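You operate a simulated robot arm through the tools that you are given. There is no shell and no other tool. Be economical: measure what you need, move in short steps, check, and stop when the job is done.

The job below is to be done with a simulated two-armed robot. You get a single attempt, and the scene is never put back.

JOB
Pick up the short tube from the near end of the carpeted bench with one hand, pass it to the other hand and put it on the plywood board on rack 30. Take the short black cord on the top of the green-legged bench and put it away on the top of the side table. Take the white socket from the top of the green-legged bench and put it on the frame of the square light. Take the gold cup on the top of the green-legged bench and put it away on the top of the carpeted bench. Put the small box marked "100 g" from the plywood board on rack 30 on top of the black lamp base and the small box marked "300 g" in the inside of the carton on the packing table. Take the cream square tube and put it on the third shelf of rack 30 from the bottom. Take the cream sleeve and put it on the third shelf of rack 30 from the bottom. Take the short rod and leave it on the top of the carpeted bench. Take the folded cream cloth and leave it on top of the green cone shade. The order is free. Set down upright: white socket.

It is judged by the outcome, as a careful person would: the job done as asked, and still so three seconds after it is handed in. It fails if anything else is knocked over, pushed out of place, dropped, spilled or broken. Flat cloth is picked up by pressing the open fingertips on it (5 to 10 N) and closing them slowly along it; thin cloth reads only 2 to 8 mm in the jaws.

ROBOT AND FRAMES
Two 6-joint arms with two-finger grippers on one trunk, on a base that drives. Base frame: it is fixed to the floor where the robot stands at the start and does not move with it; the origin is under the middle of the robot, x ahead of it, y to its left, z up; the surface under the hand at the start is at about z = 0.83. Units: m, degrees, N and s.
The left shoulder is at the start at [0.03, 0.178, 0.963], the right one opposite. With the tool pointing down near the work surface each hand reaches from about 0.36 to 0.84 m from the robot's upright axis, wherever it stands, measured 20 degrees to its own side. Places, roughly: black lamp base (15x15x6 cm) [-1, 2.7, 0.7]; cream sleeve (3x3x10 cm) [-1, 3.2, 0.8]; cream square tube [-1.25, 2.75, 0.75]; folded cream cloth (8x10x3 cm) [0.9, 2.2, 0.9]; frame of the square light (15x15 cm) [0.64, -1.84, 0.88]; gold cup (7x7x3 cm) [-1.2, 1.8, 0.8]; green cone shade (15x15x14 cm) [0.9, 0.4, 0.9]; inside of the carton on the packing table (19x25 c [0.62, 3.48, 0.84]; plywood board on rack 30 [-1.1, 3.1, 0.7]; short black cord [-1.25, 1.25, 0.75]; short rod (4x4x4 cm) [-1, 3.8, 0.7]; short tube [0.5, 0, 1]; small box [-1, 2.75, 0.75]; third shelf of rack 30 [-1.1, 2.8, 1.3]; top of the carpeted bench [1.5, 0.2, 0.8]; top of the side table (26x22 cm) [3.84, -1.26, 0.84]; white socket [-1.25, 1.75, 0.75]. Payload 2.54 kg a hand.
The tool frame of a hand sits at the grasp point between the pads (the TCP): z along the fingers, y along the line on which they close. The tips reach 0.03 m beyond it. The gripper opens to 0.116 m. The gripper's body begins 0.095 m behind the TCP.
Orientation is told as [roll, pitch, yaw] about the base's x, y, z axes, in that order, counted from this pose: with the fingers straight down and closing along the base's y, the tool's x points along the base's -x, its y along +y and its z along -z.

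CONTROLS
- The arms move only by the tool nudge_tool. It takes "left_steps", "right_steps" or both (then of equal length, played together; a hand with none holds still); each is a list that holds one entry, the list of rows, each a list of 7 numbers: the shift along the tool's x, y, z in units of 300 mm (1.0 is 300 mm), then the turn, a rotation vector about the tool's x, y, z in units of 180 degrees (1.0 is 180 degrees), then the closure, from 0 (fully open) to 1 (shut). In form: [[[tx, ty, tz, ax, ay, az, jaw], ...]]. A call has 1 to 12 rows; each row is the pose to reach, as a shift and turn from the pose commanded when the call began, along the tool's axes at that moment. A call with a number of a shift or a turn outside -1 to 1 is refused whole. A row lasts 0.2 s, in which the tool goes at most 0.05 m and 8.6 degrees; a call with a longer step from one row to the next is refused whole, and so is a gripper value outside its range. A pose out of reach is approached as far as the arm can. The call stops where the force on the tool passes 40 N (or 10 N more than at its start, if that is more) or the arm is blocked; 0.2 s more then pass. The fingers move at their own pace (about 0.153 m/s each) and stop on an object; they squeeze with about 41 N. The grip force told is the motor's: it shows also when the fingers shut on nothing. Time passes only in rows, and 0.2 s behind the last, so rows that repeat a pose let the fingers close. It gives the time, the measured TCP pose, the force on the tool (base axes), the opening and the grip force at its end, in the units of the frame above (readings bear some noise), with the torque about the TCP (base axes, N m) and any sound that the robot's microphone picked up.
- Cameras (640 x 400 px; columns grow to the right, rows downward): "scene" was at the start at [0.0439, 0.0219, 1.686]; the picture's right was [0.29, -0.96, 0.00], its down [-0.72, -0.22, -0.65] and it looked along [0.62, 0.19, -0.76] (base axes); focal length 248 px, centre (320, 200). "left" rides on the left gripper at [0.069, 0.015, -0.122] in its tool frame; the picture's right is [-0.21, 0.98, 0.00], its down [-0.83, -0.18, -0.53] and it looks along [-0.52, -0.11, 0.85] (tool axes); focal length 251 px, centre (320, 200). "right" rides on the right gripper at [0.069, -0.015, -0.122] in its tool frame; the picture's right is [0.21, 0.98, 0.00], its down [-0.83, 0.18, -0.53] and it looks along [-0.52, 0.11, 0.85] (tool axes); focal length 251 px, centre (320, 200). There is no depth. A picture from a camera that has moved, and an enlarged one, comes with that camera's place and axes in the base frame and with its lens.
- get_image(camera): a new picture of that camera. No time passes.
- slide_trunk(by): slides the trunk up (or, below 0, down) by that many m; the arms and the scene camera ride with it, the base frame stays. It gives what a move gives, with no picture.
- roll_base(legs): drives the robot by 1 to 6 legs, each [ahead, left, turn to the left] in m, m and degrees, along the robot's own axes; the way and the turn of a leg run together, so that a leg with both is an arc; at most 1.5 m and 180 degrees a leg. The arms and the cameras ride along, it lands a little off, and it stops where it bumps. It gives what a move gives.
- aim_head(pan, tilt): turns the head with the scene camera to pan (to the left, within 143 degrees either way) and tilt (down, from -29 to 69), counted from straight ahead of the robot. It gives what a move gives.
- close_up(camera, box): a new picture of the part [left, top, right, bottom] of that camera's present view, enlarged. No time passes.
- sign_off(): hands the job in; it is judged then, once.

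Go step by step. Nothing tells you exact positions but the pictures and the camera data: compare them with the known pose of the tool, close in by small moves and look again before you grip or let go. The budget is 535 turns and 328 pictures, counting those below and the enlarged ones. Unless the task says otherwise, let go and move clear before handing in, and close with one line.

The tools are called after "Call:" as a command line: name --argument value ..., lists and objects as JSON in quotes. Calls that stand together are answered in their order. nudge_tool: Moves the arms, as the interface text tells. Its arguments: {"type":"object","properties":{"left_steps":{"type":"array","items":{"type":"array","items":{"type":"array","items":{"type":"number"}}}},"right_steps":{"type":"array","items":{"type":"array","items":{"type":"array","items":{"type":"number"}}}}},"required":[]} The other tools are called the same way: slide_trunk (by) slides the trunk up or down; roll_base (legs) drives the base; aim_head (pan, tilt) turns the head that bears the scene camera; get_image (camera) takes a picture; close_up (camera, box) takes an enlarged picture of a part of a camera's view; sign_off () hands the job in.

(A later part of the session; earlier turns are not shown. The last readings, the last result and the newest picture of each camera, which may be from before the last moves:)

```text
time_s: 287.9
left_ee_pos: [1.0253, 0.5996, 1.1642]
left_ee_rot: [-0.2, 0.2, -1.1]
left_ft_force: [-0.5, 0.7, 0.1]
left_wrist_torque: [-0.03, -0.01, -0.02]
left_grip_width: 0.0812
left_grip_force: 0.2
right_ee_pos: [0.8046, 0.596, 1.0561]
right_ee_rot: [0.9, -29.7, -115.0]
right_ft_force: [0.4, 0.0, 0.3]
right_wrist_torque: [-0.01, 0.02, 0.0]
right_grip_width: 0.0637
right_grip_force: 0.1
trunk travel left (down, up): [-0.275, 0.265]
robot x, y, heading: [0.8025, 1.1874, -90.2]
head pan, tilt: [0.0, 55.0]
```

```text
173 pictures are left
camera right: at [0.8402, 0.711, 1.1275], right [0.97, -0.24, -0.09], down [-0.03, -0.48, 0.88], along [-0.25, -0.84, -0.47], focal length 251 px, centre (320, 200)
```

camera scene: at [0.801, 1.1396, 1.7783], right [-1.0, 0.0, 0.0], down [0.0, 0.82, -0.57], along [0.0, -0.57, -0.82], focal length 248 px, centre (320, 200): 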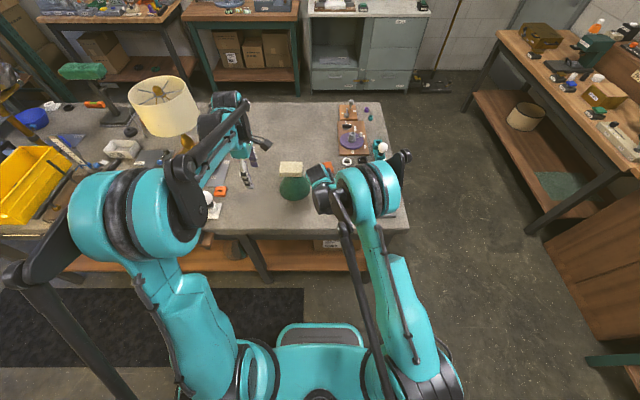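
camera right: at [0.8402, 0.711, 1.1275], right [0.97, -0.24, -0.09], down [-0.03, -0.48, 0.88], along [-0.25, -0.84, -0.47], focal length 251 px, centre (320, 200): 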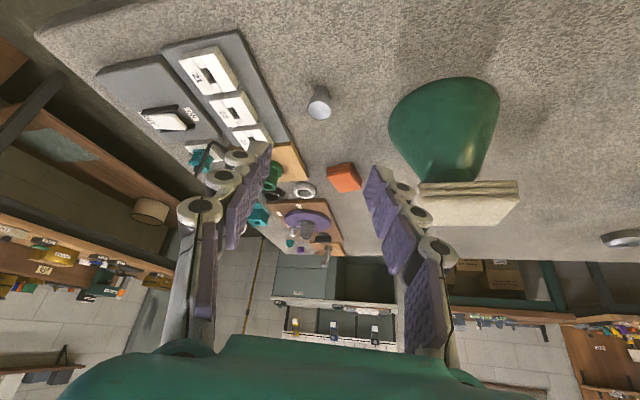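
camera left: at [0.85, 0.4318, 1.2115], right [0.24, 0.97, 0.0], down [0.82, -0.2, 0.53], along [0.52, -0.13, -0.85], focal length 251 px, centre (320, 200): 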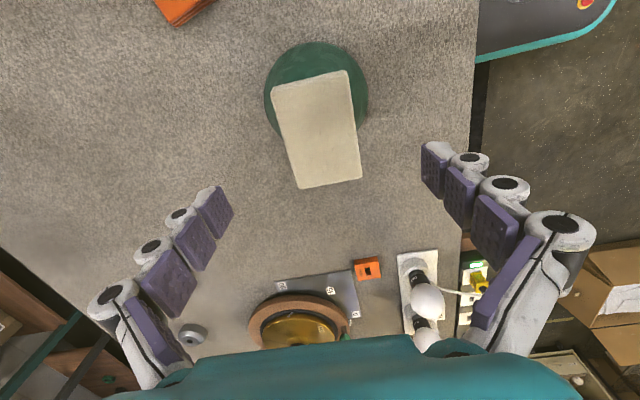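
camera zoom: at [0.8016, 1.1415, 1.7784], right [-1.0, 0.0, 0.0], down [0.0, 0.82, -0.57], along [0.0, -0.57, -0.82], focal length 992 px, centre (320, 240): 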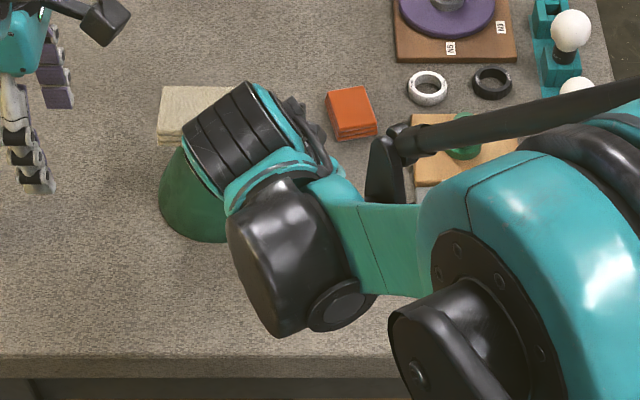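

The rod stands on the bench. Now I reset the right wrist and drive to the green-legged bench for the cup, socket and cord.

Call:
nudge_tool --right_steps '[[[0, 0, 0, 0, 0.042, 0, 0.3], [0, 0, 0, 0, 0.084, 0, 0.3], [0, 0, 0, 0, 0.126, 0, 0.3], [0, 0, 0, 0, 0.166, 0, 0.3]]]'

Call:
nudge_tool --right_steps '[[[0, 0, -0.05, 0, 0, -0.045, 0.3], [-0.05, -0.08, -0.1, 0, 0, -0.09, 0.3], [-0.05, -0.16, -0.15, 0, 0, -0.139, 0.3], [0.0, -0.28, -0.2, 0, 0, -0.139, 0.3]]]'

Call:
roll_base --legs '[[-0.25, 0, 0], [0, -1.1, 0], [0, 0, -90]]'

Call:
aim_head --pan 0 --tilt 45

Call:
get_image --camera "scene"

```text
time_s: 288.9
left_ee_pos: [1.0265, 0.5983, 1.1656]
left_ee_rot: [-0.1, 0.1, -1.1]
left_ft_force: [0.5, 0.4, -0.5]
left_wrist_torque: [0.01, -0.03, 0.01]
left_grip_width: 0.0814
left_grip_force: 0.0
right_ee_pos: [0.8045, 0.5941, 1.0555]
right_ee_rot: [0.7, 0.3, -114.6]
right_ft_force: [-0.4, 0.2, 0.3]
right_wrist_torque: [0.02, -0.06, -0.01]
right_grip_width: 0.0811
right_grip_force: 0.1
trunk travel left (down, up): [-0.275, 0.265]
robot x, y, heading: [0.7993, 1.1838, -90.4]
head pan, tilt: [0.0, 55.0]
```

```text
refused: row 3 steps farther than a row can; nothing moved
```

```text
time_s: 299.8
left_ee_pos: [-0.8882, 1.2142, 1.1638]
left_ee_rot: [-0.3, 0.1, -91.7]
left_ft_force: [0.4, -0.6, -0.3]
left_wrist_torque: [0.02, 0.04, 0.0]
left_grip_width: 0.0811
left_grip_force: 0.1
right_ee_pos: [-0.8908, 1.4358, 1.0544]
right_ee_rot: [0.7, 0.2, 154.9]
right_ft_force: [-0.3, -0.3, 0.0]
right_wrist_torque: [0.01, 0.02, -0.01]
right_grip_width: 0.0813
right_grip_force: 0.0
trunk travel left (down, up): [-0.275, 0.265]
robot x, y, heading: [-0.2998, 1.4332, 179.5]
head pan, tilt: [0.0, 55.0]
```

```text
time_s: 300.5
left_ee_pos: [-0.8881, 1.213, 1.1641]
left_ee_rot: [-0.1, 0.1, -91.7]
left_ft_force: [0.1, 0.7, -0.9]
left_wrist_torque: [0.01, -0.03, 0.02]
left_grip_width: 0.0812
left_grip_force: 0.1
right_ee_pos: [-0.8905, 1.4357, 1.0554]
right_ee_rot: [0.6, 0.2, 154.8]
right_ft_force: [0.0, -0.4, -0.2]
right_wrist_torque: [0.0, -0.03, 0.03]
right_grip_width: 0.0814
right_grip_force: 0.0
trunk travel left (down, up): [-0.275, 0.265]
robot x, y, heading: [-0.3033, 1.4319, 179.4]
head pan, tilt: [0.0, 45.0]
```

```text
172 pictures are left
camera scene: at [-0.3532, 1.4309, 1.7917], right [0.01, 1.0, 0.0], down [0.71, -0.01, -0.71], along [-0.71, 0.01, -0.71], focal length 248 px, centre (320, 200)
```

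scene: 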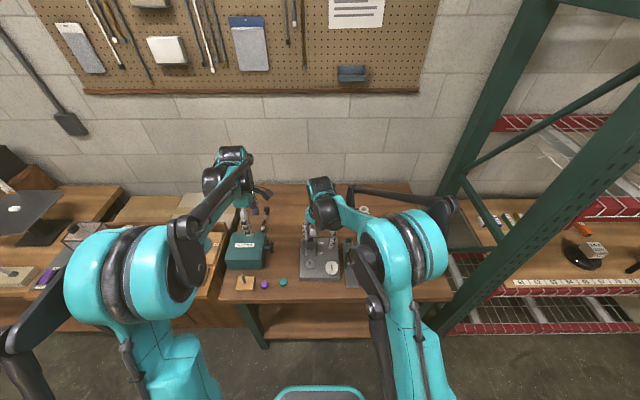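

The arms hide the bench top; I back up to see it all.

Call:
roll_base --legs '[[-0.4, -0.1, 0.4]]'

Call:
nudge_tool --right_steps '[[[0, 0, 0, 0, 0, -0.045, 0.3], [0, 0, 0, 0, 0, -0.09, 0.3], [0, 0, 0, 0, 0, -0.139, 0.3], [0.0, -0.15, 0, 0, 0, -0.139, 0.3], [0.0, -0.3, 0, 0, 0, -0.139, 0.3], [0.0, -0.45, 0, 0, 0, -0.139, 0.3], [0.0, -0.6, 0, 0, 0, -0.139, 0.3]]]' --left_steps '[[[0, 0, 0, 0, 0, 0.045, 0.3], [0, 0, 0, 0, 0, 0.09, 0.3], [0, 0, 0, 0, 0, 0.135, 0.3], [0, 0, 0, 0, 0, 0.18, 0.3], [0, 0, 0, 0, 0, 0.225, 0.3], [0, 0, 0, 0, 0, 0.27, 0.3], [0, 0, 0, 0, 0, 0.315, 0.3]]]'

Call:
get_image --camera "scene"

```text
time_s: 303.0
left_ee_pos: [-0.4844, 1.3071, 1.1647]
left_ee_rot: [-0.3, 0.1, -91.2]
left_ft_force: [0.6, 0.4, -0.1]
left_wrist_torque: [0.04, 0.0, -0.01]
left_grip_width: 0.0815
left_grip_force: 0.1
right_ee_pos: [-0.4886, 1.5287, 1.0555]
right_ee_rot: [0.7, 0.1, 155.3]
right_ft_force: [0.0, 0.0, -0.6]
right_wrist_torque: [0.0, 0.01, 0.03]
right_grip_width: 0.0811
right_grip_force: 0.1
trunk travel left (down, up): [-0.275, 0.265]
robot x, y, heading: [0.1016, 1.5303, 179.9]
head pan, tilt: [0.0, 45.0]
```

```text
refused: row 3 steps farther than a row can; nothing moved
```

```text
171 pictures are left
camera scene: at [0.0487, 1.5283, 1.7918], right [0.0, 1.0, 0.0], down [0.71, 0.0, -0.71], along [-0.71, 0.0, -0.71], focal length 248 px, centre (320, 200)
```

scene: 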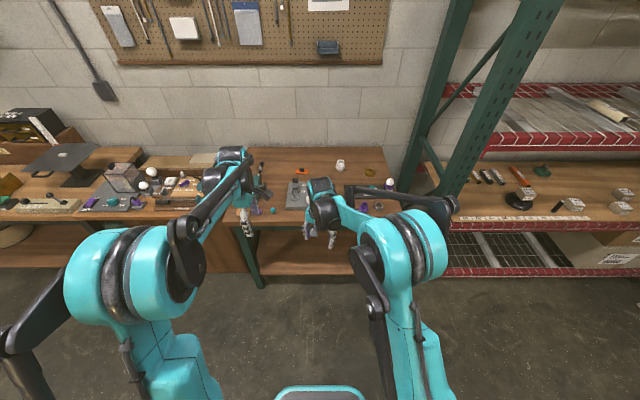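

Call:
nudge_tool --right_steps '[[[0, 0, 0, 0, 0, -0.046, 0.3], [0, 0, 0, 0, 0, -0.092, 0.3], [0, 0, 0, 0, 0, -0.138, 0.3], [0.0, -0.15, 0, 0, 0, -0.138, 0.3], [0.0, -0.3, 0, 0, 0, -0.138, 0.3], [0.0, -0.45, 0, 0, 0, -0.138, 0.3], [0.0, -0.6, 0, 0, 0, -0.138, 0.3], [0.0, -0.7, 0, 0, 0, -0.138, 0.3], [0.0, -0.7, 0, 0, 0, -0.138, 0.3], [0.0, -0.7, 0, 0, 0, -0.138, 0.3], [0.0, -0.7, 0, 0, 0, -0.138, 0.3]]]' --left_steps '[[[0, 0, 0, 0, 0, 0.045, 0.3], [0, 0, 0, 0, 0, 0.09, 0.3], [0, 0, 0, 0, 0, 0.135, 0.3], [0, 0, 0, 0, 0, 0.18, 0.3], [0, 0, 0, 0, 0, 0.225, 0.3], [0, 0, 0, 0, 0, 0.27, 0.3], [0, 0, 0, 0, 0, 0.315, 0.3], [0, 0, 0, 0, 0, 0.36, 0.3], [0, 0, 0, 0, 0, 0.405, 0.3], [0, 0, 0, 0, 0, 0.45, 0.3], [0, 0, 0, 0, 0, 0.495, 0.3]]]'

Call:
aim_head --pan 0 --tilt 40

Call:
close_up --camera "scene" --box '[230, 140, 410, 252]'

Call:
get_image --camera "scene"

```text
time_s: 305.4
left_ee_pos: [-0.4856, 1.3063, 1.1648]
left_ee_rot: [-0.1, -0.2, 179.5]
left_ft_force: [-1.0, 0.6, 0.1]
left_wrist_torque: [0.0, 0.01, -0.01]
left_grip_width: 0.0812
left_grip_force: 0.1
right_ee_pos: [-0.4031, 1.7183, 1.0523]
right_ee_rot: [0.7, -0.1, -179.9]
right_ft_force: [0.9, 0.0, -0.1]
right_wrist_torque: [0.01, -0.02, -0.05]
right_grip_width: 0.0814
right_grip_force: 0.0
trunk travel left (down, up): [-0.275, 0.265]
robot x, y, heading: [0.099, 1.5301, 179.4]
head pan, tilt: [0.0, 45.0]
```

```text
time_s: 306.1
left_ee_pos: [-0.4864, 1.3058, 1.1639]
left_ee_rot: [-0.1, -0.2, 179.7]
left_ft_force: [0.3, -0.3, -0.9]
left_wrist_torque: [0.0, 0.01, -0.01]
left_grip_width: 0.0812
left_grip_force: 0.0
right_ee_pos: [-0.4015, 1.7189, 1.0531]
right_ee_rot: [0.7, -0.1, -180.0]
right_ft_force: [0.4, -0.2, 0.3]
right_wrist_torque: [-0.03, 0.03, -0.02]
right_grip_width: 0.0812
right_grip_force: 0.0
trunk travel left (down, up): [-0.275, 0.265]
robot x, y, heading: [0.0992, 1.5314, 179.8]
head pan, tilt: [0.0, 40.0]
```

```text
3.56 times, centred on (320, 196) of scene
camera zoom: at [0.0442, 1.5282, 1.799], right [0.0, 1.0, 0.0], down [0.64, 0.0, -0.77], along [-0.77, 0.0, -0.64], focal length 881 px, centre (320, 214)
```

zoom: 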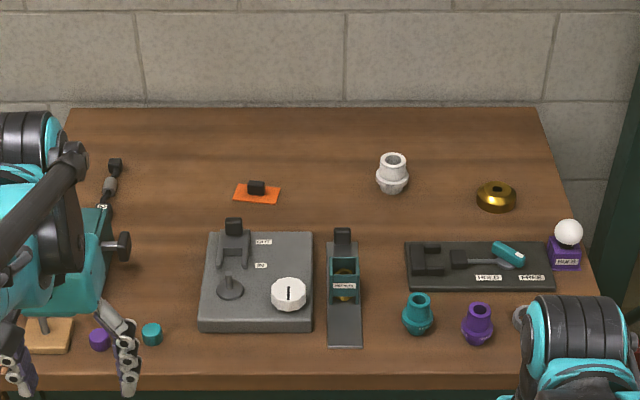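

```text
169 pictures are left
camera scene: at [0.0442, 1.5282, 1.799], right [0.0, 1.0, 0.0], down [0.64, 0.0, -0.77], along [-0.77, 0.0, -0.64], focal length 248 px, centre (320, 200)
```

scene: 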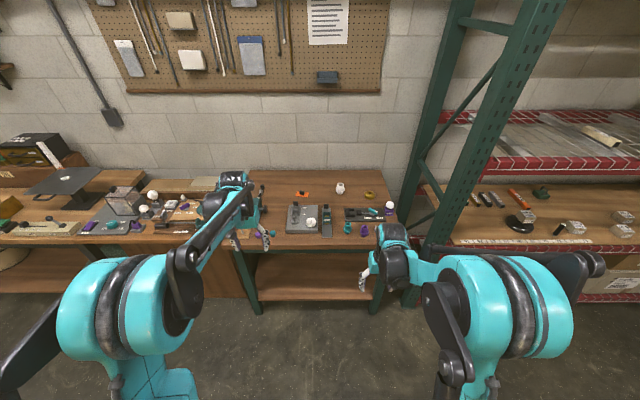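

I see the white socket (≈(-1.27, 1.67)) and the gold cup (≈(-1.24, 1.86)). I lower the trunk, tilt both hands 30° forward and drive up.

Call:
slide_trunk --by -0.15

Call:
nudge_tool --right_steps '[[[0, 0, 0, 0, -0.042, 0, 0.3], [0, 0, 0, 0, -0.084, 0, 0.3], [0, 0, 0, 0, -0.126, 0, 0.2], [0.0, 0, 0, 0, -0.167, 0, 0.1]]]' --left_steps '[[[0, 0, 0, 0, -0.042, 0, 0.3], [0, 0, 0, 0, -0.084, 0, 0.3], [0, 0, 0, 0, -0.126, 0, 0.3], [0.0, 0, 0, 0, -0.167, 0, 0.3]]]'

Call:
roll_base --legs '[[0, -0.2, 0.2], [0.5, 0, 0]]'

Call:
get_image --camera "scene"

Call:
get_image --camera "left"

Call:
get_image --camera "right"

```text
time_s: 307.9
left_ee_pos: [-0.4845, 1.3056, 1.0154]
left_ee_rot: [-0.1, -0.2, 179.8]
left_ft_force: [-0.3, 0.7, 0.2]
left_wrist_torque: [-0.01, 0.05, 0.02]
left_grip_width: 0.081
left_grip_force: 0.1
right_ee_pos: [-0.4021, 1.7191, 0.9032]
right_ee_rot: [0.7, 0.0, -180.0]
right_ft_force: [0.1, -0.9, 0.0]
right_wrist_torque: [0.04, 0.03, 0.0]
right_grip_width: 0.0812
right_grip_force: 0.1
trunk travel left (down, up): [-0.125, 0.415]
robot x, y, heading: [0.0965, 1.5271, 179.7]
head pan, tilt: [0.0, 40.0]
```

```text
time_s: 308.9
left_ee_pos: [-0.4847, 1.3074, 1.0147]
left_ee_rot: [-0.1, -30.4, 179.7]
left_ft_force: [0.0, -0.3, -0.6]
left_wrist_torque: [-0.04, -0.02, 0.0]
left_grip_width: 0.0812
left_grip_force: 0.0
right_ee_pos: [-0.4012, 1.7186, 0.9034]
right_ee_rot: [0.9, -30.2, 179.7]
right_ft_force: [-0.3, -0.2, -0.6]
right_wrist_torque: [0.01, -0.02, 0.0]
right_grip_width: 0.1043
right_grip_force: 0.1
trunk travel left (down, up): [-0.125, 0.415]
robot x, y, heading: [0.1001, 1.5256, 180.1]
head pan, tilt: [0.0, 40.0]
```

```text
time_s: 313.0
left_ee_pos: [-0.9855, 1.505, 1.0128]
left_ee_rot: [0.0, -30.3, 180.0]
left_ft_force: [0.0, 0.2, 0.2]
left_wrist_torque: [-0.01, -0.05, 0.0]
left_grip_width: 0.0808
left_grip_force: 0.1
right_ee_pos: [-0.9042, 1.9182, 0.9025]
right_ee_rot: [0.8, -30.1, 179.9]
right_ft_force: [-0.1, 0.7, -0.4]
right_wrist_torque: [0.0, -0.04, 0.0]
right_grip_width: 0.1047
right_grip_force: 0.1
trunk travel left (down, up): [-0.125, 0.415]
robot x, y, heading: [-0.3993, 1.7289, 180.2]
head pan, tilt: [0.0, 40.0]
```

```text
168 pictures are left
camera scene: at [-0.4575, 1.7284, 1.649], right [0.0, 1.0, 0.0], down [0.64, 0.0, -0.77], along [-0.77, 0.0, -0.64], focal length 248 px, centre (320, 200)
```

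scene: 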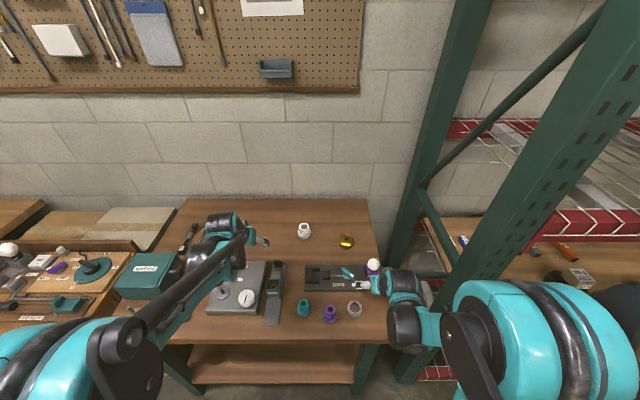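

```text
167 pictures are left
camera left: at [-0.8647, 1.4877, 1.0836], right [-0.19, -0.98, 0.11], down [-0.44, 0.18, 0.88], along [-0.88, 0.12, -0.47], focal length 251 px, centre (320, 200)
```

left: 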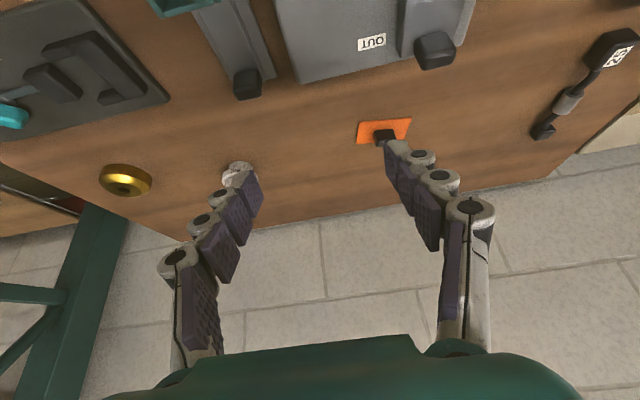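

```text
166 pictures are left
camera right: at [-0.7823, 1.9345, 0.9737], right [0.19, -0.98, -0.1], down [-0.45, -0.17, 0.88], along [-0.87, -0.12, -0.47], focal length 251 px, centre (320, 200)
```

right: 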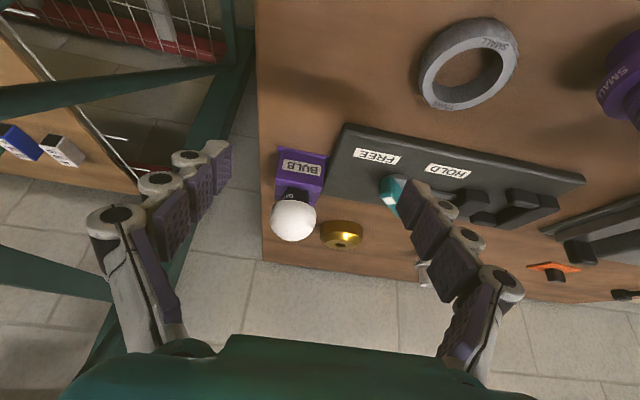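

Triangulating gives the bench top at z≈0.80, cup at ≈(-1.17, 1.845), socket at ≈(-1.213, 1.66). A bulb stands at ≈(-1.03, 1.93), so the right hand goes up and over it.

Call:
nudge_tool --right_steps '[[[-0.06, 0, -0.1, 0, 0, 0, 0.1], [-0.117, 0.0, -0.202, 0, 0, 0, 0.1], [-0.24, 0.07, -0.13, 0, 0, 0, 0.1], [-0.36, 0.12, -0.05, 0, 0, 0, 0.1], [-0.48, 0.17, 0.03, 0, 0, 0, 0.1], [-0.6, 0.22, 0.11, 0, 0, 0, 0.1], [-0.72, 0.243, 0.2, 0, 0, 0, 0.1], [-0.837, 0.243, 0.291, 0, 0, 0, 0.1], [-0.837, 0.243, 0.291, 0, 0, 0, 0.1]]]'

Call:
get_image --camera "right"

Call:
close_up --camera "scene" --box '[260, 190, 420, 290]'

```text
time_s: 315.0
left_ee_pos: [-0.9841, 1.5056, 1.0137]
left_ee_rot: [-0.1, -30.2, 180.0]
left_ft_force: [0.4, -0.2, 0.2]
left_wrist_torque: [-0.01, 0.01, 0.01]
left_grip_width: 0.081
left_grip_force: 0.2
right_ee_pos: [-1.1642, 1.8435, 0.9548]
right_ee_rot: [0.9, -30.2, 179.8]
right_ft_force: [0.3, 0.1, 0.3]
right_wrist_torque: [0.0, 0.03, -0.02]
right_grip_width: 0.1045
right_grip_force: 0.0
trunk travel left (down, up): [-0.125, 0.415]
robot x, y, heading: [-0.3991, 1.7329, 179.9]
head pan, tilt: [0.0, 40.0]
```

```text
165 pictures are left
camera right: at [-1.0423, 1.8596, 1.0252], right [0.19, -0.98, -0.1], down [-0.44, -0.17, 0.88], along [-0.88, -0.12, -0.47], focal length 251 px, centre (320, 200)
```

right: 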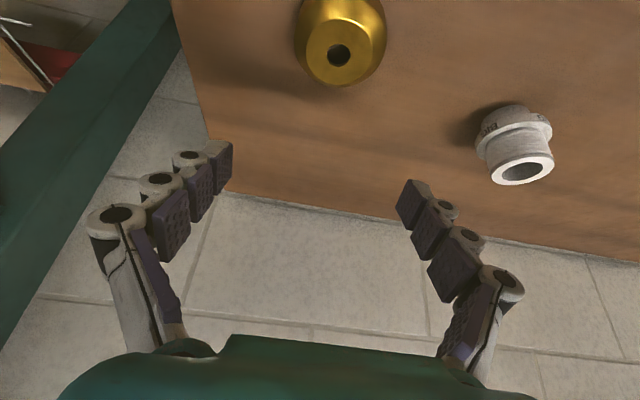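

```text
4.00 times, centred on (340, 240) of scene
camera zoom: at [-0.4555, 1.7284, 1.6491], right [0.0, 1.0, 0.0], down [0.64, 0.0, -0.77], along [-0.77, 0.0, -0.64], focal length 992 px, centre (240, 40)
```

zoom: 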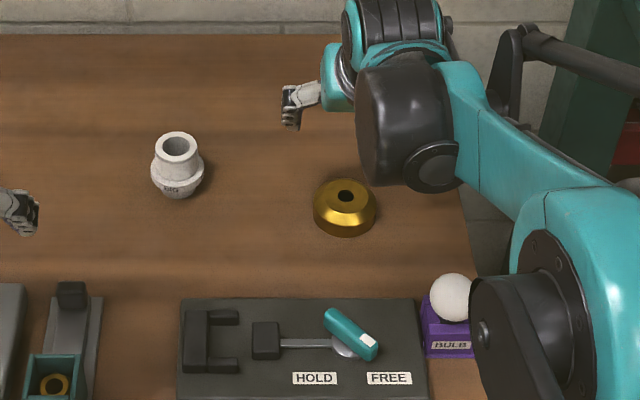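

Cup centre ≈(-1.166, 1.841). Descend and grip.

Call:
nudge_tool --right_steps '[[[0.07, 0.008, 0.11, 0, 0, 0, 0.1], [0.14, 0.008, 0.21, 0, 0, 0, 0.1], [0.19, 0.008, 0.285, 0, 0, 0, 0.1], [0.21, 0.008, 0.32, 0, 0, 0, 0.1]]]'

Call:
get_image --camera "right"

```text
time_s: 316.0
left_ee_pos: [-0.9852, 1.5055, 1.0138]
left_ee_rot: [-0.1, -30.4, 179.9]
left_ft_force: [-0.1, 0.1, 0.4]
left_wrist_torque: [0.01, -0.04, -0.01]
left_grip_width: 0.0812
left_grip_force: 0.1
right_ee_pos: [-1.1585, 1.8403, 0.8406]
right_ee_rot: [0.8, -30.2, 180.0]
right_ft_force: [-0.9, -0.2, 2.0]
right_wrist_torque: [0.13, 0.02, 0.06]
right_grip_width: 0.105
right_grip_force: 0.3
trunk travel left (down, up): [-0.125, 0.415]
robot x, y, heading: [-0.4017, 1.724, 179.8]
head pan, tilt: [0.0, 40.0]
```

```text
163 pictures are left
camera right: at [-1.0364, 1.8564, 0.911], right [0.19, -0.98, -0.1], down [-0.44, -0.17, 0.88], along [-0.88, -0.12, -0.47], focal length 251 px, centre (320, 200)
```

right: 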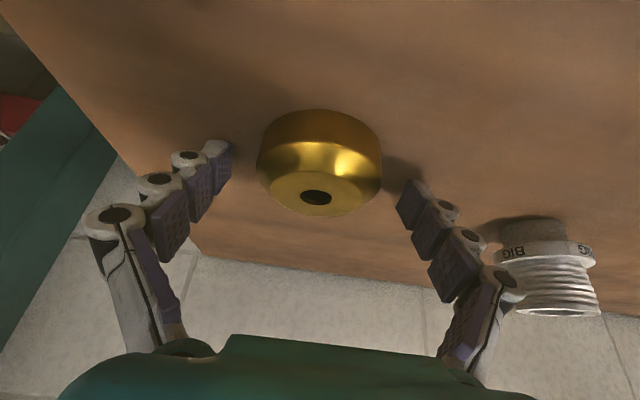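

Centred. Rise 4 mm and close.

Call:
nudge_tool --right_steps '[[[-0.007, 0, -0.012, 0, 0, 0, 0.2], [-0.007, 0, -0.012, 0, 0, 0, 0.4], [-0.007, 0, -0.012, 0, 0, 0, 1], [-0.007, 0, -0.012, 0, 0, 0, 1], [-0.007, 0, -0.012, 0, 0, 0, 1]]]'

Call:
nudge_tool --right_steps '[[[-0.05, 0, -0.087, 0, 0, 0, 1], [-0.1, 0, -0.173, 0, 0, 0, 1], [-0.17, 0, -0.3, 0, 0, 0, 1]]]'

Call:
get_image --camera "right"

```text
time_s: 316.7
left_ee_pos: [-0.9822, 1.5075, 1.0171]
left_ee_rot: [0.1, -30.4, 179.7]
left_ft_force: [0.3, 0.6, -0.6]
left_wrist_torque: [0.02, -0.01, -0.01]
left_grip_width: 0.0809
left_grip_force: 0.0
right_ee_pos: [-1.1559, 1.8506, 0.8497]
right_ee_rot: [0.0, -30.6, 180.0]
right_ft_force: [8.3, 12.7, 37.4]
right_wrist_torque: [1.33, -0.06, -0.11]
right_grip_width: 0.0605
right_grip_force: 41.0
trunk travel left (down, up): [-0.125, 0.415]
robot x, y, heading: [-0.3979, 1.7326, 179.6]
head pan, tilt: [0.0, 40.0]
stopped in row 3 (right hand): the force on the tool passed its limit at 48 N (the readings are from after the stop); the commanded pose is now the measured one
```

```text
time_s: 317.5
left_ee_pos: [-0.9845, 1.5064, 1.0145]
left_ee_rot: [-0.1, -30.3, 179.8]
left_ft_force: [0.8, -0.4, -0.2]
left_wrist_torque: [0.01, -0.01, -0.02]
left_grip_width: 0.0813
left_grip_force: 0.0
right_ee_pos: [-1.1557, 1.8453, 0.9498]
right_ee_rot: [0.3, -30.3, 179.9]
right_ft_force: [-0.4, -0.1, -0.2]
right_wrist_torque: [0.0, 0.03, 0.01]
right_grip_width: 0.0597
right_grip_force: 40.9
trunk travel left (down, up): [-0.125, 0.415]
robot x, y, heading: [-0.402, 1.7314, 179.8]
head pan, tilt: [0.0, 40.0]
```

```text
162 pictures are left
camera right: at [-1.0334, 1.8602, 1.0211], right [0.19, -0.98, -0.1], down [-0.44, -0.18, 0.88], along [-0.88, -0.12, -0.47], focal length 251 px, centre (320, 200)
```

right: 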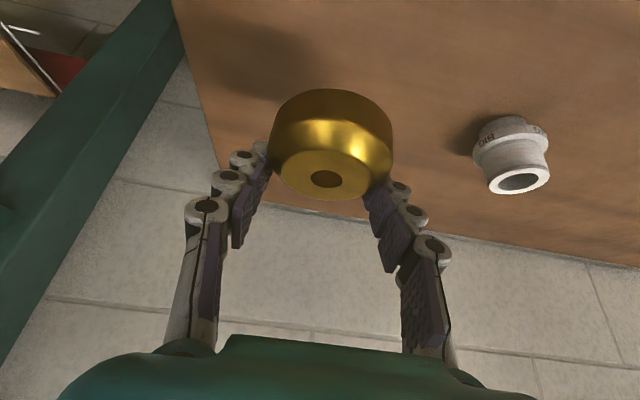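

The cup is only held on its bevel, which is insecure. I set it back down and regrip with the hand vertical and lower.

Call:
nudge_tool --right_steps '[[[0.055, 0, 0.1, 0, 0, 0, 1], [0.11, 0, 0.2, 0, 0, 0, 1], [0.145, 0, 0.255, 0, 0, 0, 1], [0.155, 0, 0.27, 0, 0, 0, 1]]]'

Call:
nudge_tool --right_steps '[[[0.005, 0, 0.0087, 0, 0, 0, 1], [0.01, 0, 0.0173, 0, 0, 0, 1], [0.015, 0, 0.026, 0, 0, 0, 1], [0.02, 0, 0.035, 0, 0, 0, 1]]]'

```text
time_s: 318.5
left_ee_pos: [-0.9859, 1.5059, 1.0142]
left_ee_rot: [-0.1, -30.2, 179.8]
left_ft_force: [-0.4, 1.1, 0.2]
left_wrist_torque: [0.01, 0.04, 0.0]
left_grip_width: 0.0811
left_grip_force: 0.0
right_ee_pos: [-1.1583, 1.8464, 0.855]
right_ee_rot: [0.3, -30.4, 179.9]
right_ft_force: [0.9, -0.4, -1.0]
right_wrist_torque: [0.01, 0.04, -0.04]
right_grip_width: 0.06
right_grip_force: 40.5
trunk travel left (down, up): [-0.125, 0.415]
robot x, y, heading: [-0.3996, 1.7299, 179.9]
head pan, tilt: [0.0, 40.0]
```

```text
time_s: 319.5
left_ee_pos: [-0.9832, 1.5053, 1.0155]
left_ee_rot: [-0.1, -30.4, 179.8]
left_ft_force: [-0.6, -0.4, -0.5]
left_wrist_torque: [0.02, 0.01, 0.01]
left_grip_width: 0.0812
left_grip_force: 0.1
right_ee_pos: [-1.1578, 1.847, 0.8499]
right_ee_rot: [0.0, -30.8, -179.9]
right_ft_force: [7.9, -0.6, 23.3]
right_wrist_torque: [0.62, -0.54, -0.23]
right_grip_width: 0.0597
right_grip_force: 39.9
trunk travel left (down, up): [-0.125, 0.415]
robot x, y, heading: [-0.3996, 1.7248, 179.7]
head pan, tilt: [0.0, 40.0]
stopped in row 4 (right hand): the force on the tool passed its limit at 44 N (the readings are from after the stop); the commanded pose is now the measured one
```

Back on the bench. Open, rise, and turn the hand vertical.

Call:
nudge_tool --right_steps '[[[0, 0, 0, 0, 0, 0, 0.4], [0, 0, 0, 0, 0, 0, 0.2], [0, 0, 0, 0, 0, 0, 0.1], [-0.04, 0, -0.07, 0, 0, 0, 0.1], [-0.1, 0, -0.17, 0, 0, 0, 0.1], [-0.15, 0, -0.26, 0, 0.045, 0, 0.1], [-0.15, 0, -0.26, 0, 0.09, 0, 0.1], [-0.15, 0, -0.26, 0, 0.135, 0, 0.1], [-0.15, 0, -0.26, 0, 0.17, 0, 0.1], [-0.15, 0, -0.26, 0, 0.17, 0, 0.1]]]'

Call:
get_image --camera "right"

Call:
close_up --camera "scene" --box '[260, 190, 420, 290]'

```text
time_s: 321.7
left_ee_pos: [-0.9859, 1.5056, 1.0139]
left_ee_rot: [-0.2, -30.3, 179.9]
left_ft_force: [0.5, 0.4, 0.1]
left_wrist_torque: [-0.04, 0.01, 0.0]
left_grip_width: 0.0811
left_grip_force: 0.1
right_ee_pos: [-1.1574, 1.8468, 0.9371]
right_ee_rot: [0.3, 0.0, -179.8]
right_ft_force: [-0.2, 0.3, 0.7]
right_wrist_torque: [0.04, 0.0, 0.0]
right_grip_width: 0.1042
right_grip_force: 0.0
trunk travel left (down, up): [-0.125, 0.415]
robot x, y, heading: [-0.4051, 1.7302, 179.9]
head pan, tilt: [0.0, 40.0]
```

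```text
161 pictures are left
camera right: at [-1.0887, 1.8618, 1.06], right [0.22, -0.98, 0.0], down [-0.83, -0.18, 0.53], along [-0.52, -0.12, -0.85], focal length 251 px, centre (320, 200)
```

right: 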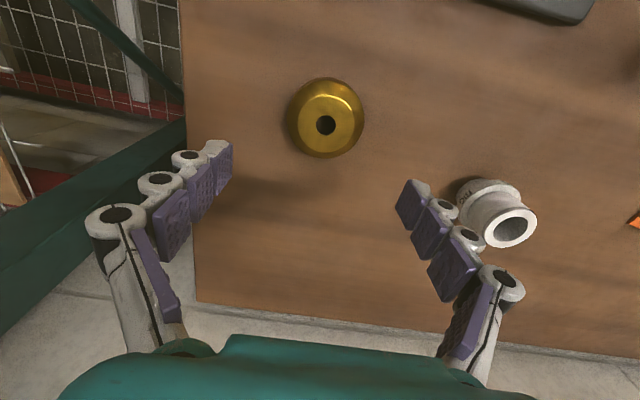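

```text
4.00 times, centred on (340, 240) of scene
camera zoom: at [-0.456, 1.7287, 1.6491], right [0.0, 1.0, 0.0], down [0.64, 0.0, -0.77], along [-0.77, 0.0, -0.64], focal length 992 px, centre (240, 40)
```

zoom: 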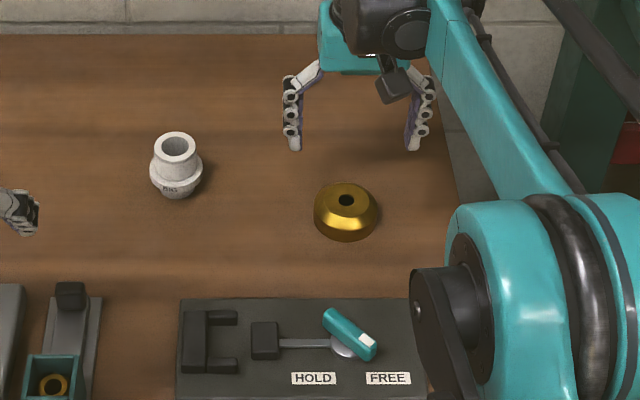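

With the parallax the cup's top is at z≈0.845 and its centre at ≈(-1.149, 1.842) — the bench is at ≈0.81. I descend vertically there and grip.

Call:
nudge_tool --right_steps '[[[0.027, 0.017, 0.1, 0, 0, 0, 0.1], [0.027, 0.017, 0.2, 0, 0, 0, 0.1], [0.027, 0.017, 0.28, 0, 0, 0, 0.1], [0.027, 0.017, 0.306, 0, 0, 0, 0.1]]]'

Call:
get_image --camera "right"

```text
time_s: 322.7
left_ee_pos: [-0.9857, 1.5064, 1.0141]
left_ee_rot: [-0.1, -30.2, 179.7]
left_ft_force: [-0.2, -0.3, 0.8]
left_wrist_torque: [0.02, 0.01, 0.01]
left_grip_width: 0.0812
left_grip_force: 0.0
right_ee_pos: [-1.151, 1.8417, 0.8452]
right_ee_rot: [0.1, 0.0, -180.0]
right_ft_force: [0.5, 0.8, -0.5]
right_wrist_torque: [-0.02, -0.01, 0.03]
right_grip_width: 0.1046
right_grip_force: 0.1
trunk travel left (down, up): [-0.125, 0.415]
robot x, y, heading: [-0.4005, 1.7301, 180.2]
head pan, tilt: [0.0, 40.0]
```

```text
159 pictures are left
camera right: at [-1.0814, 1.8567, 0.9673], right [0.22, -0.98, 0.0], down [-0.83, -0.18, 0.53], along [-0.52, -0.12, -0.84], focal length 251 px, centre (320, 200)
```

right: 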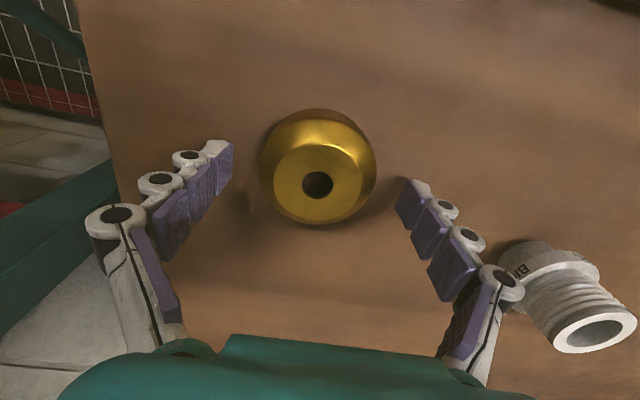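

Call:
nudge_tool --right_steps '[[[0.008, 0, 0.009, 0, 0, 0, 0.1], [0.008, 0, 0.009, 0, 0, 0, 0.3], [0.008, 0, 0.009, 0, 0, 0, 0.5], [0.008, 0, 0.006, 0, 0, 0, 1], [0.008, 0, 0.006, 0, 0, 0, 1]]]'

Call:
get_image --camera "right"

```text
time_s: 323.5
left_ee_pos: [-0.9828, 1.506, 1.0161]
left_ee_rot: [-0.1, -30.4, 179.7]
left_ft_force: [0.1, 0.4, 0.1]
left_wrist_torque: [0.04, 0.0, 0.04]
left_grip_width: 0.0811
left_grip_force: 0.1
right_ee_pos: [-1.1476, 1.8447, 0.847]
right_ee_rot: [0.0, -0.2, 180.0]
right_ft_force: [3.7, 3.0, 25.3]
right_wrist_torque: [-0.23, 0.06, -0.01]
right_grip_width: 0.0584
right_grip_force: 45.0
trunk travel left (down, up): [-0.125, 0.415]
robot x, y, heading: [-0.4002, 1.7314, 179.7]
head pan, tilt: [0.0, 40.0]
stopped in row 3 (right hand): the force on the tool passed its limit at 46 N (the readings are from after the stop); the commanded pose is now the measured one
```

```text
158 pictures are left
camera right: at [-1.0768, 1.8585, 0.9706], right [0.21, -0.98, 0.0], down [-0.82, -0.18, 0.54], along [-0.52, -0.11, -0.84], focal length 251 px, centre (320, 200)
```

right: 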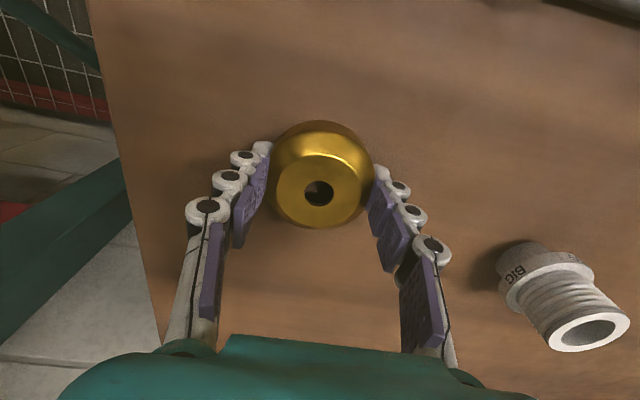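

The fingertips lengthen as they close, which explains the push; the grip is now at the cup's sides. I lift and look.

Call:
nudge_tool --right_steps '[[[0, 0, -0.02, 0, 0, 0, 1], [0, 0, -0.02, 0, 0, 0, 1], [0, 0, -0.1, 0, 0, 0, 1], [0, 0, -0.2, 0, 0, 0, 1], [0, 0, -0.33, 0, 0, 0, 1]]]'

Call:
get_image --camera "right"

Call:
close_up --camera "scene" --box '[280, 180, 400, 255]'

```text
time_s: 324.7
left_ee_pos: [-0.9859, 1.5062, 1.0146]
left_ee_rot: [-0.1, -30.3, 179.9]
left_ft_force: [-0.5, -0.6, -0.6]
left_wrist_torque: [0.03, -0.04, 0.01]
left_grip_width: 0.0811
left_grip_force: 0.0
right_ee_pos: [-1.1494, 1.8441, 0.9435]
right_ee_rot: [0.0, -0.2, -180.0]
right_ft_force: [0.4, -0.7, -0.3]
right_wrist_torque: [-0.03, -0.01, 0.0]
right_grip_width: 0.0587
right_grip_force: 41.7
trunk travel left (down, up): [-0.125, 0.415]
robot x, y, heading: [-0.3994, 1.7314, 180.0]
head pan, tilt: [0.0, 40.0]
```

```text
157 pictures are left
camera right: at [-1.0789, 1.8585, 1.0663], right [0.21, -0.98, 0.0], down [-0.82, -0.18, 0.54], along [-0.52, -0.12, -0.84], focal length 251 px, centre (320, 200)
```

right: 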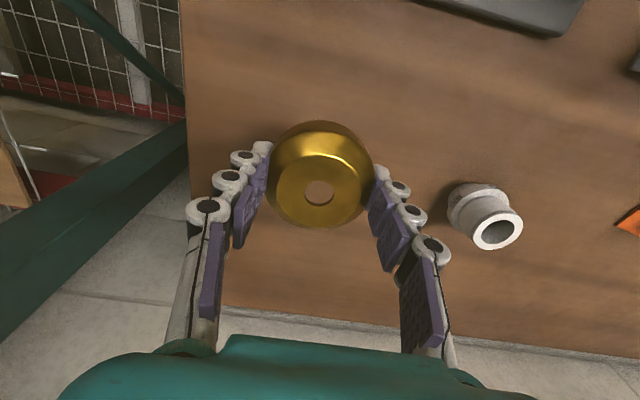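

```text
5.33 times, centred on (340, 218) of scene
camera zoom: at [-0.4559, 1.7287, 1.6491], right [0.0, 1.0, 0.0], down [0.64, 0.0, -0.77], along [-0.77, 0.0, -0.64], focal length 1322 px, centre (213, 107)
```

zoom: 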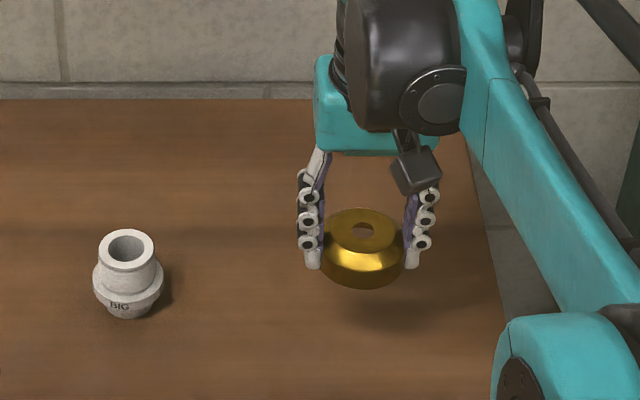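

The cup is held squarely. Now the left hand goes over the white socket at ≈(-1.192, 1.657).

Call:
nudge_tool --left_steps '[[[-0.084, -0.084, 0.083, 0, 0, 0, 0.3], [-0.167, -0.168, 0.166, 0, 0, 0, 0.3], [-0.25, -0.252, 0.25, 0, 0, 0, 0.3], [-0.334, -0.335, 0.333, 0, 0, 0, 0.3], [-0.418, -0.42, 0.416, 0, 0, 0, 0.3], [-0.501, -0.503, 0.499, 0, 0, 0, 0.3], [-0.501, -0.503, 0.499, 0, 0, 0, 0.3]]]'

Call:
get_image --camera "left"

Call:
close_up --camera "scene" --box '[240, 180, 360, 255]'

```text
time_s: 326.3
left_ee_pos: [-1.1903, 1.6591, 0.9615]
left_ee_rot: [-0.1, -30.3, 179.8]
left_ft_force: [0.6, -0.1, 0.1]
left_wrist_torque: [0.01, 0.0, 0.01]
left_grip_width: 0.0813
left_grip_force: 0.0
right_ee_pos: [-1.1489, 1.8435, 0.9434]
right_ee_rot: [0.0, -0.1, -180.1]
right_ft_force: [-0.7, 0.0, -0.5]
right_wrist_torque: [0.01, -0.01, -0.02]
right_grip_width: 0.0584
right_grip_force: 41.2
trunk travel left (down, up): [-0.125, 0.415]
robot x, y, heading: [-0.3986, 1.7289, 179.9]
head pan, tilt: [0.0, 40.0]
```

```text
155 pictures are left
camera left: at [-1.0692, 1.641, 1.0309], right [-0.19, -0.98, 0.11], down [-0.44, 0.18, 0.88], along [-0.88, 0.12, -0.47], focal length 251 px, centre (320, 200)
```

left: 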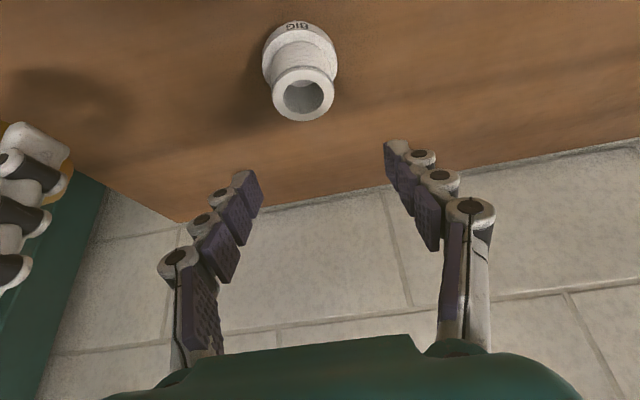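

```text
5.33 times, centred on (300, 218) of scene
camera zoom: at [-0.4559, 1.7286, 1.6491], right [0.0, 1.0, 0.0], down [0.64, 0.0, -0.77], along [-0.77, 0.0, -0.64], focal length 1322 px, centre (427, 107)
```

zoom: 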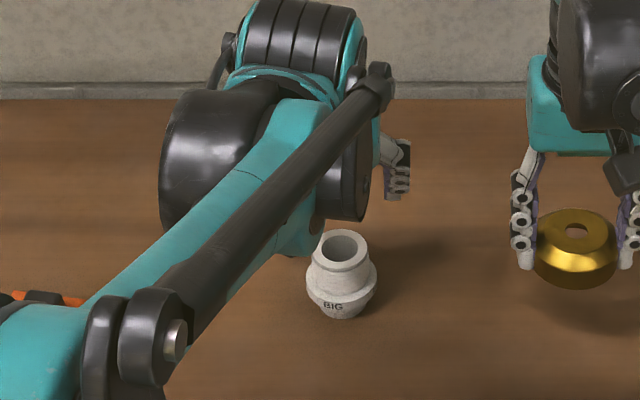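

Socket ≈(-1.199, 1.661), top z≈0.875. I descend to grip its neck above the flange.

Call:
nudge_tool --left_steps '[[[0.045, -0.007, 0.08, 0, 0, 0, 0.35], [0.09, -0.007, 0.16, 0, 0, 0, 0.35], [0.13, -0.007, 0.231, 0, 0, 0, 0.35], [0.13, -0.007, 0.231, 0, 0, 0, 0.35]]]'

Call:
get_image --camera "left"

```text
time_s: 327.3
left_ee_pos: [-1.1916, 1.6625, 0.8806]
left_ee_rot: [-0.1, -30.3, 179.9]
left_ft_force: [-0.2, 0.6, -0.4]
left_wrist_torque: [0.03, 0.04, 0.0]
left_grip_width: 0.0752
left_grip_force: 0.0
right_ee_pos: [-1.1491, 1.8439, 0.9436]
right_ee_rot: [0.1, -0.1, -180.0]
right_ft_force: [0.7, -0.2, -0.4]
right_wrist_torque: [0.03, 0.02, -0.02]
right_grip_width: 0.0583
right_grip_force: 41.0
trunk travel left (down, up): [-0.125, 0.415]
robot x, y, heading: [-0.4016, 1.7275, 179.7]
head pan, tilt: [0.0, 40.0]
```

```text
153 pictures are left
camera left: at [-1.0707, 1.644, 0.9509], right [-0.19, -0.98, 0.11], down [-0.44, 0.18, 0.88], along [-0.88, 0.12, -0.47], focal length 251 px, centre (320, 200)
```

left: 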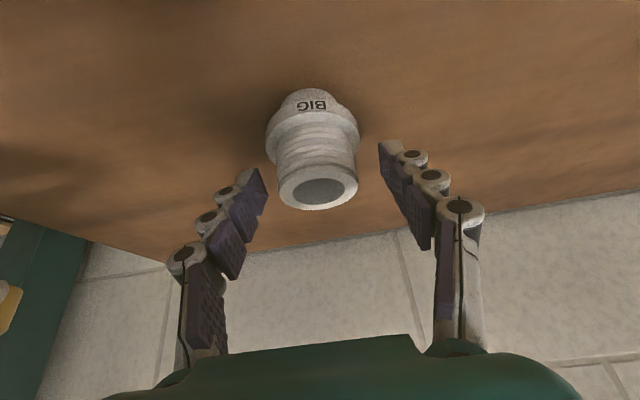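

Call:
nudge_tool --left_steps '[[[0, 0, 0, 0, 0, 0, 0.5], [0, 0, 0, 0, 0, 0, 0.7], [0, 0, 0, 0, 0, 0, 1], [0, 0, 0, 0, 0, 0, 1]]]'

Call:
nudge_tool --left_steps '[[[-0.03, 0, -0.052, 0, 0, 0, 1], [-0.08, 0, -0.14, 0, 0, 0, 1], [-0.16, 0, -0.27, 0, 0, 0, 1], [-0.2, 0, -0.35, 0, 0, 0, 1]]]'

Call:
get_image --camera "left"

```text
time_s: 328.3
left_ee_pos: [-1.1913, 1.6623, 0.8812]
left_ee_rot: [-0.2, -30.3, 179.8]
left_ft_force: [0.4, 1.1, 2.1]
left_wrist_torque: [0.1, -0.04, 0.01]
left_grip_width: 0.0418
left_grip_force: 40.7
right_ee_pos: [-1.149, 1.8436, 0.9429]
right_ee_rot: [0.1, -0.1, -180.0]
right_ft_force: [0.4, -1.0, -1.0]
right_wrist_torque: [0.01, -0.04, 0.01]
right_grip_width: 0.059
right_grip_force: 40.1
trunk travel left (down, up): [-0.125, 0.415]
robot x, y, heading: [-0.3995, 1.7311, 180.0]
head pan, tilt: [0.0, 40.0]
```

```text
time_s: 329.3
left_ee_pos: [-1.1906, 1.6612, 1.0021]
left_ee_rot: [-0.2, -30.1, 179.9]
left_ft_force: [-0.4, 0.0, -1.0]
left_wrist_torque: [0.0, 0.02, 0.01]
left_grip_width: 0.0413
left_grip_force: 41.2
right_ee_pos: [-1.1498, 1.8434, 0.9427]
right_ee_rot: [0.1, -0.1, -180.0]
right_ft_force: [-1.1, -0.2, -1.0]
right_wrist_torque: [0.01, 0.01, 0.0]
right_grip_width: 0.0587
right_grip_force: 41.3
trunk travel left (down, up): [-0.125, 0.415]
robot x, y, heading: [-0.4003, 1.7276, 179.8]
head pan, tilt: [0.0, 40.0]
```

```text
152 pictures are left
camera left: at [-1.0694, 1.6423, 1.0721], right [-0.19, -0.98, 0.11], down [-0.44, 0.18, 0.88], along [-0.88, 0.12, -0.47], focal length 251 px, centre (320, 200)
```

left: 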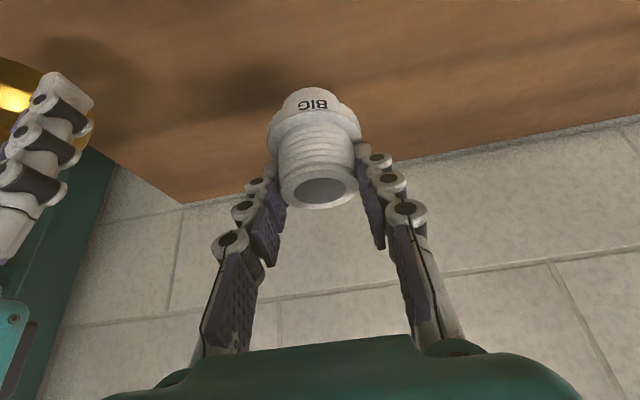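

Both held. I retract both arms, raise the trunk a bit, and drive toward the aisle between the carpeted bench and the gray cabinet.

Call:
slide_trunk --by 0.15

Call:
nudge_tool --left_steps '[[[0.12, 0.05, -0.07, 0, 0, 0, 1], [0.24, 0.1, -0.14, 0, 0, 0, 1], [0.36, 0.15, -0.21, 0, 0, 0, 1], [0.48, 0.2, -0.28, 0, 0, 0, 1], [0.6, 0.25, -0.35, 0, 0, 0, 1], [0.72, 0.3, -0.42, 0, 0, 0, 1]]]' --right_steps '[[[0.13, 0, 0, 0, 0, 0, 1], [0.26, 0, 0, 0, 0, 0, 1], [0.39, 0, 0, 0, 0, 0, 1], [0.52, 0, 0, 0, 0, 0, 1], [0.65, 0, 0, 0, 0, 0, 1], [0.78, 0, 0, 0, 0, 0, 1]]]'

Call:
roll_base --legs '[[-0.3, 0, 0], [0, 0, 90], [1.4, 0, 0], [1.25, 0, 0], [0, 0, 90], [0.5, 0, 0]]'

Call:
get_image --camera "scene"

```text
time_s: 331.1
left_ee_pos: [-1.191, 1.6604, 1.152]
left_ee_rot: [-0.2, -30.2, 179.7]
left_ft_force: [-0.1, 0.5, -1.6]
left_wrist_torque: [0.01, 0.04, 0.02]
left_grip_width: 0.0411
left_grip_force: 41.3
right_ee_pos: [-1.1493, 1.8443, 1.0922]
right_ee_rot: [0.0, -0.1, -180.0]
right_ft_force: [0.2, 0.2, -0.3]
right_wrist_torque: [-0.03, 0.0, 0.0]
right_grip_width: 0.0587
right_grip_force: 41.6
trunk travel left (down, up): [-0.275, 0.265]
robot x, y, heading: [-0.3984, 1.7293, 179.8]
head pan, tilt: [0.0, 40.0]
```

```text
time_s: 332.4
left_ee_pos: [-0.9368, 1.5698, 1.1526]
left_ee_rot: [-0.2, -30.5, 179.7]
left_ft_force: [0.3, 1.0, -0.1]
left_wrist_torque: [0.01, 0.06, 0.01]
left_grip_width: 0.0413
left_grip_force: 40.8
right_ee_pos: [-0.9113, 1.8433, 1.0942]
right_ee_rot: [0.1, -0.2, -180.0]
right_ft_force: [0.5, -0.2, -0.5]
right_wrist_torque: [0.0, 0.11, -0.01]
right_grip_width: 0.0586
right_grip_force: 40.9
trunk travel left (down, up): [-0.275, 0.265]
robot x, y, heading: [-0.4033, 1.7291, 179.6]
head pan, tilt: [0.0, 40.0]
```

```text
time_s: 357.1
left_ee_pos: [0.9453, -0.7461, 1.1517]
left_ee_rot: [0.0, -30.1, -0.5]
left_ft_force: [0.8, -0.3, -0.8]
left_wrist_torque: [-0.02, 0.01, -0.01]
left_grip_width: 0.0399
left_grip_force: 41.0
right_ee_pos: [0.917, -1.0187, 1.0923]
right_ee_rot: [0.1, 0.1, -0.4]
right_ft_force: [-0.4, 0.0, -0.4]
right_wrist_torque: [0.02, 0.05, -0.02]
right_grip_width: 0.0588
right_grip_force: 40.6
trunk travel left (down, up): [-0.275, 0.265]
robot x, y, heading: [0.4052, -0.9028, -0.6]
head pan, tilt: [0.0, 40.0]
```

```text
151 pictures are left
camera scene: at [0.4586, -0.9037, 1.799], right [-0.01, -1.0, 0.0], down [-0.64, 0.01, -0.77], along [0.77, -0.01, -0.64], focal length 248 px, centre (320, 200)
```

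scene: 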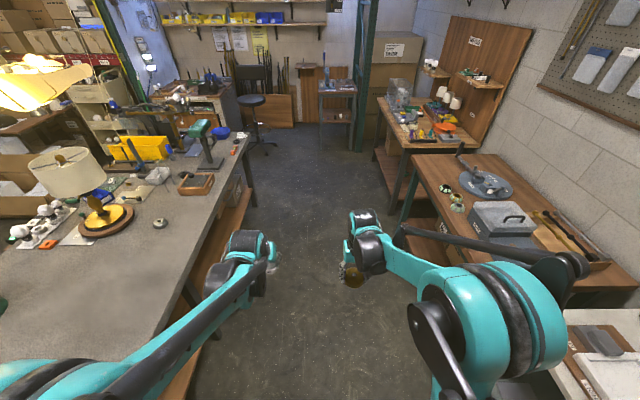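

In the aisle. I go to x≈0.85, turn to face the carpeted bench and place the cup on its empty middle.

Call:
roll_base --legs '[[0.42, 0, 0.6], [0, 0, 90], [0.08, 0, 0]]'

Call:
get_image --camera "scene"

```text
time_s: 364.1
left_ee_pos: [0.6664, -0.2809, 1.1502]
left_ee_rot: [0.0, -30.2, 89.6]
left_ft_force: [1.0, 0.1, -1.2]
left_wrist_torque: [-0.06, 0.01, -0.01]
left_grip_width: 0.0394
left_grip_force: 40.8
right_ee_pos: [0.9397, -0.3095, 1.0919]
right_ee_rot: [0.0, -0.1, 89.9]
right_ft_force: [0.0, 0.1, 0.1]
right_wrist_torque: [-0.03, 0.03, 0.01]
right_grip_width: 0.0586
right_grip_force: 40.6
trunk travel left (down, up): [-0.275, 0.265]
robot x, y, heading: [0.828, -0.8242, 89.8]
head pan, tilt: [0.0, 40.0]
```

```text
150 pictures are left
camera scene: at [0.8247, -0.7672, 1.7989], right [1.0, -0.01, 0.0], down [0.0, -0.64, -0.77], along [0.0, 0.77, -0.64], focal length 248 px, centre (320, 200)
```

scene: 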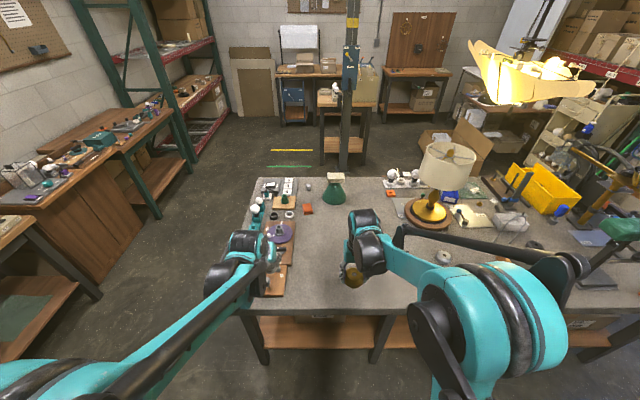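

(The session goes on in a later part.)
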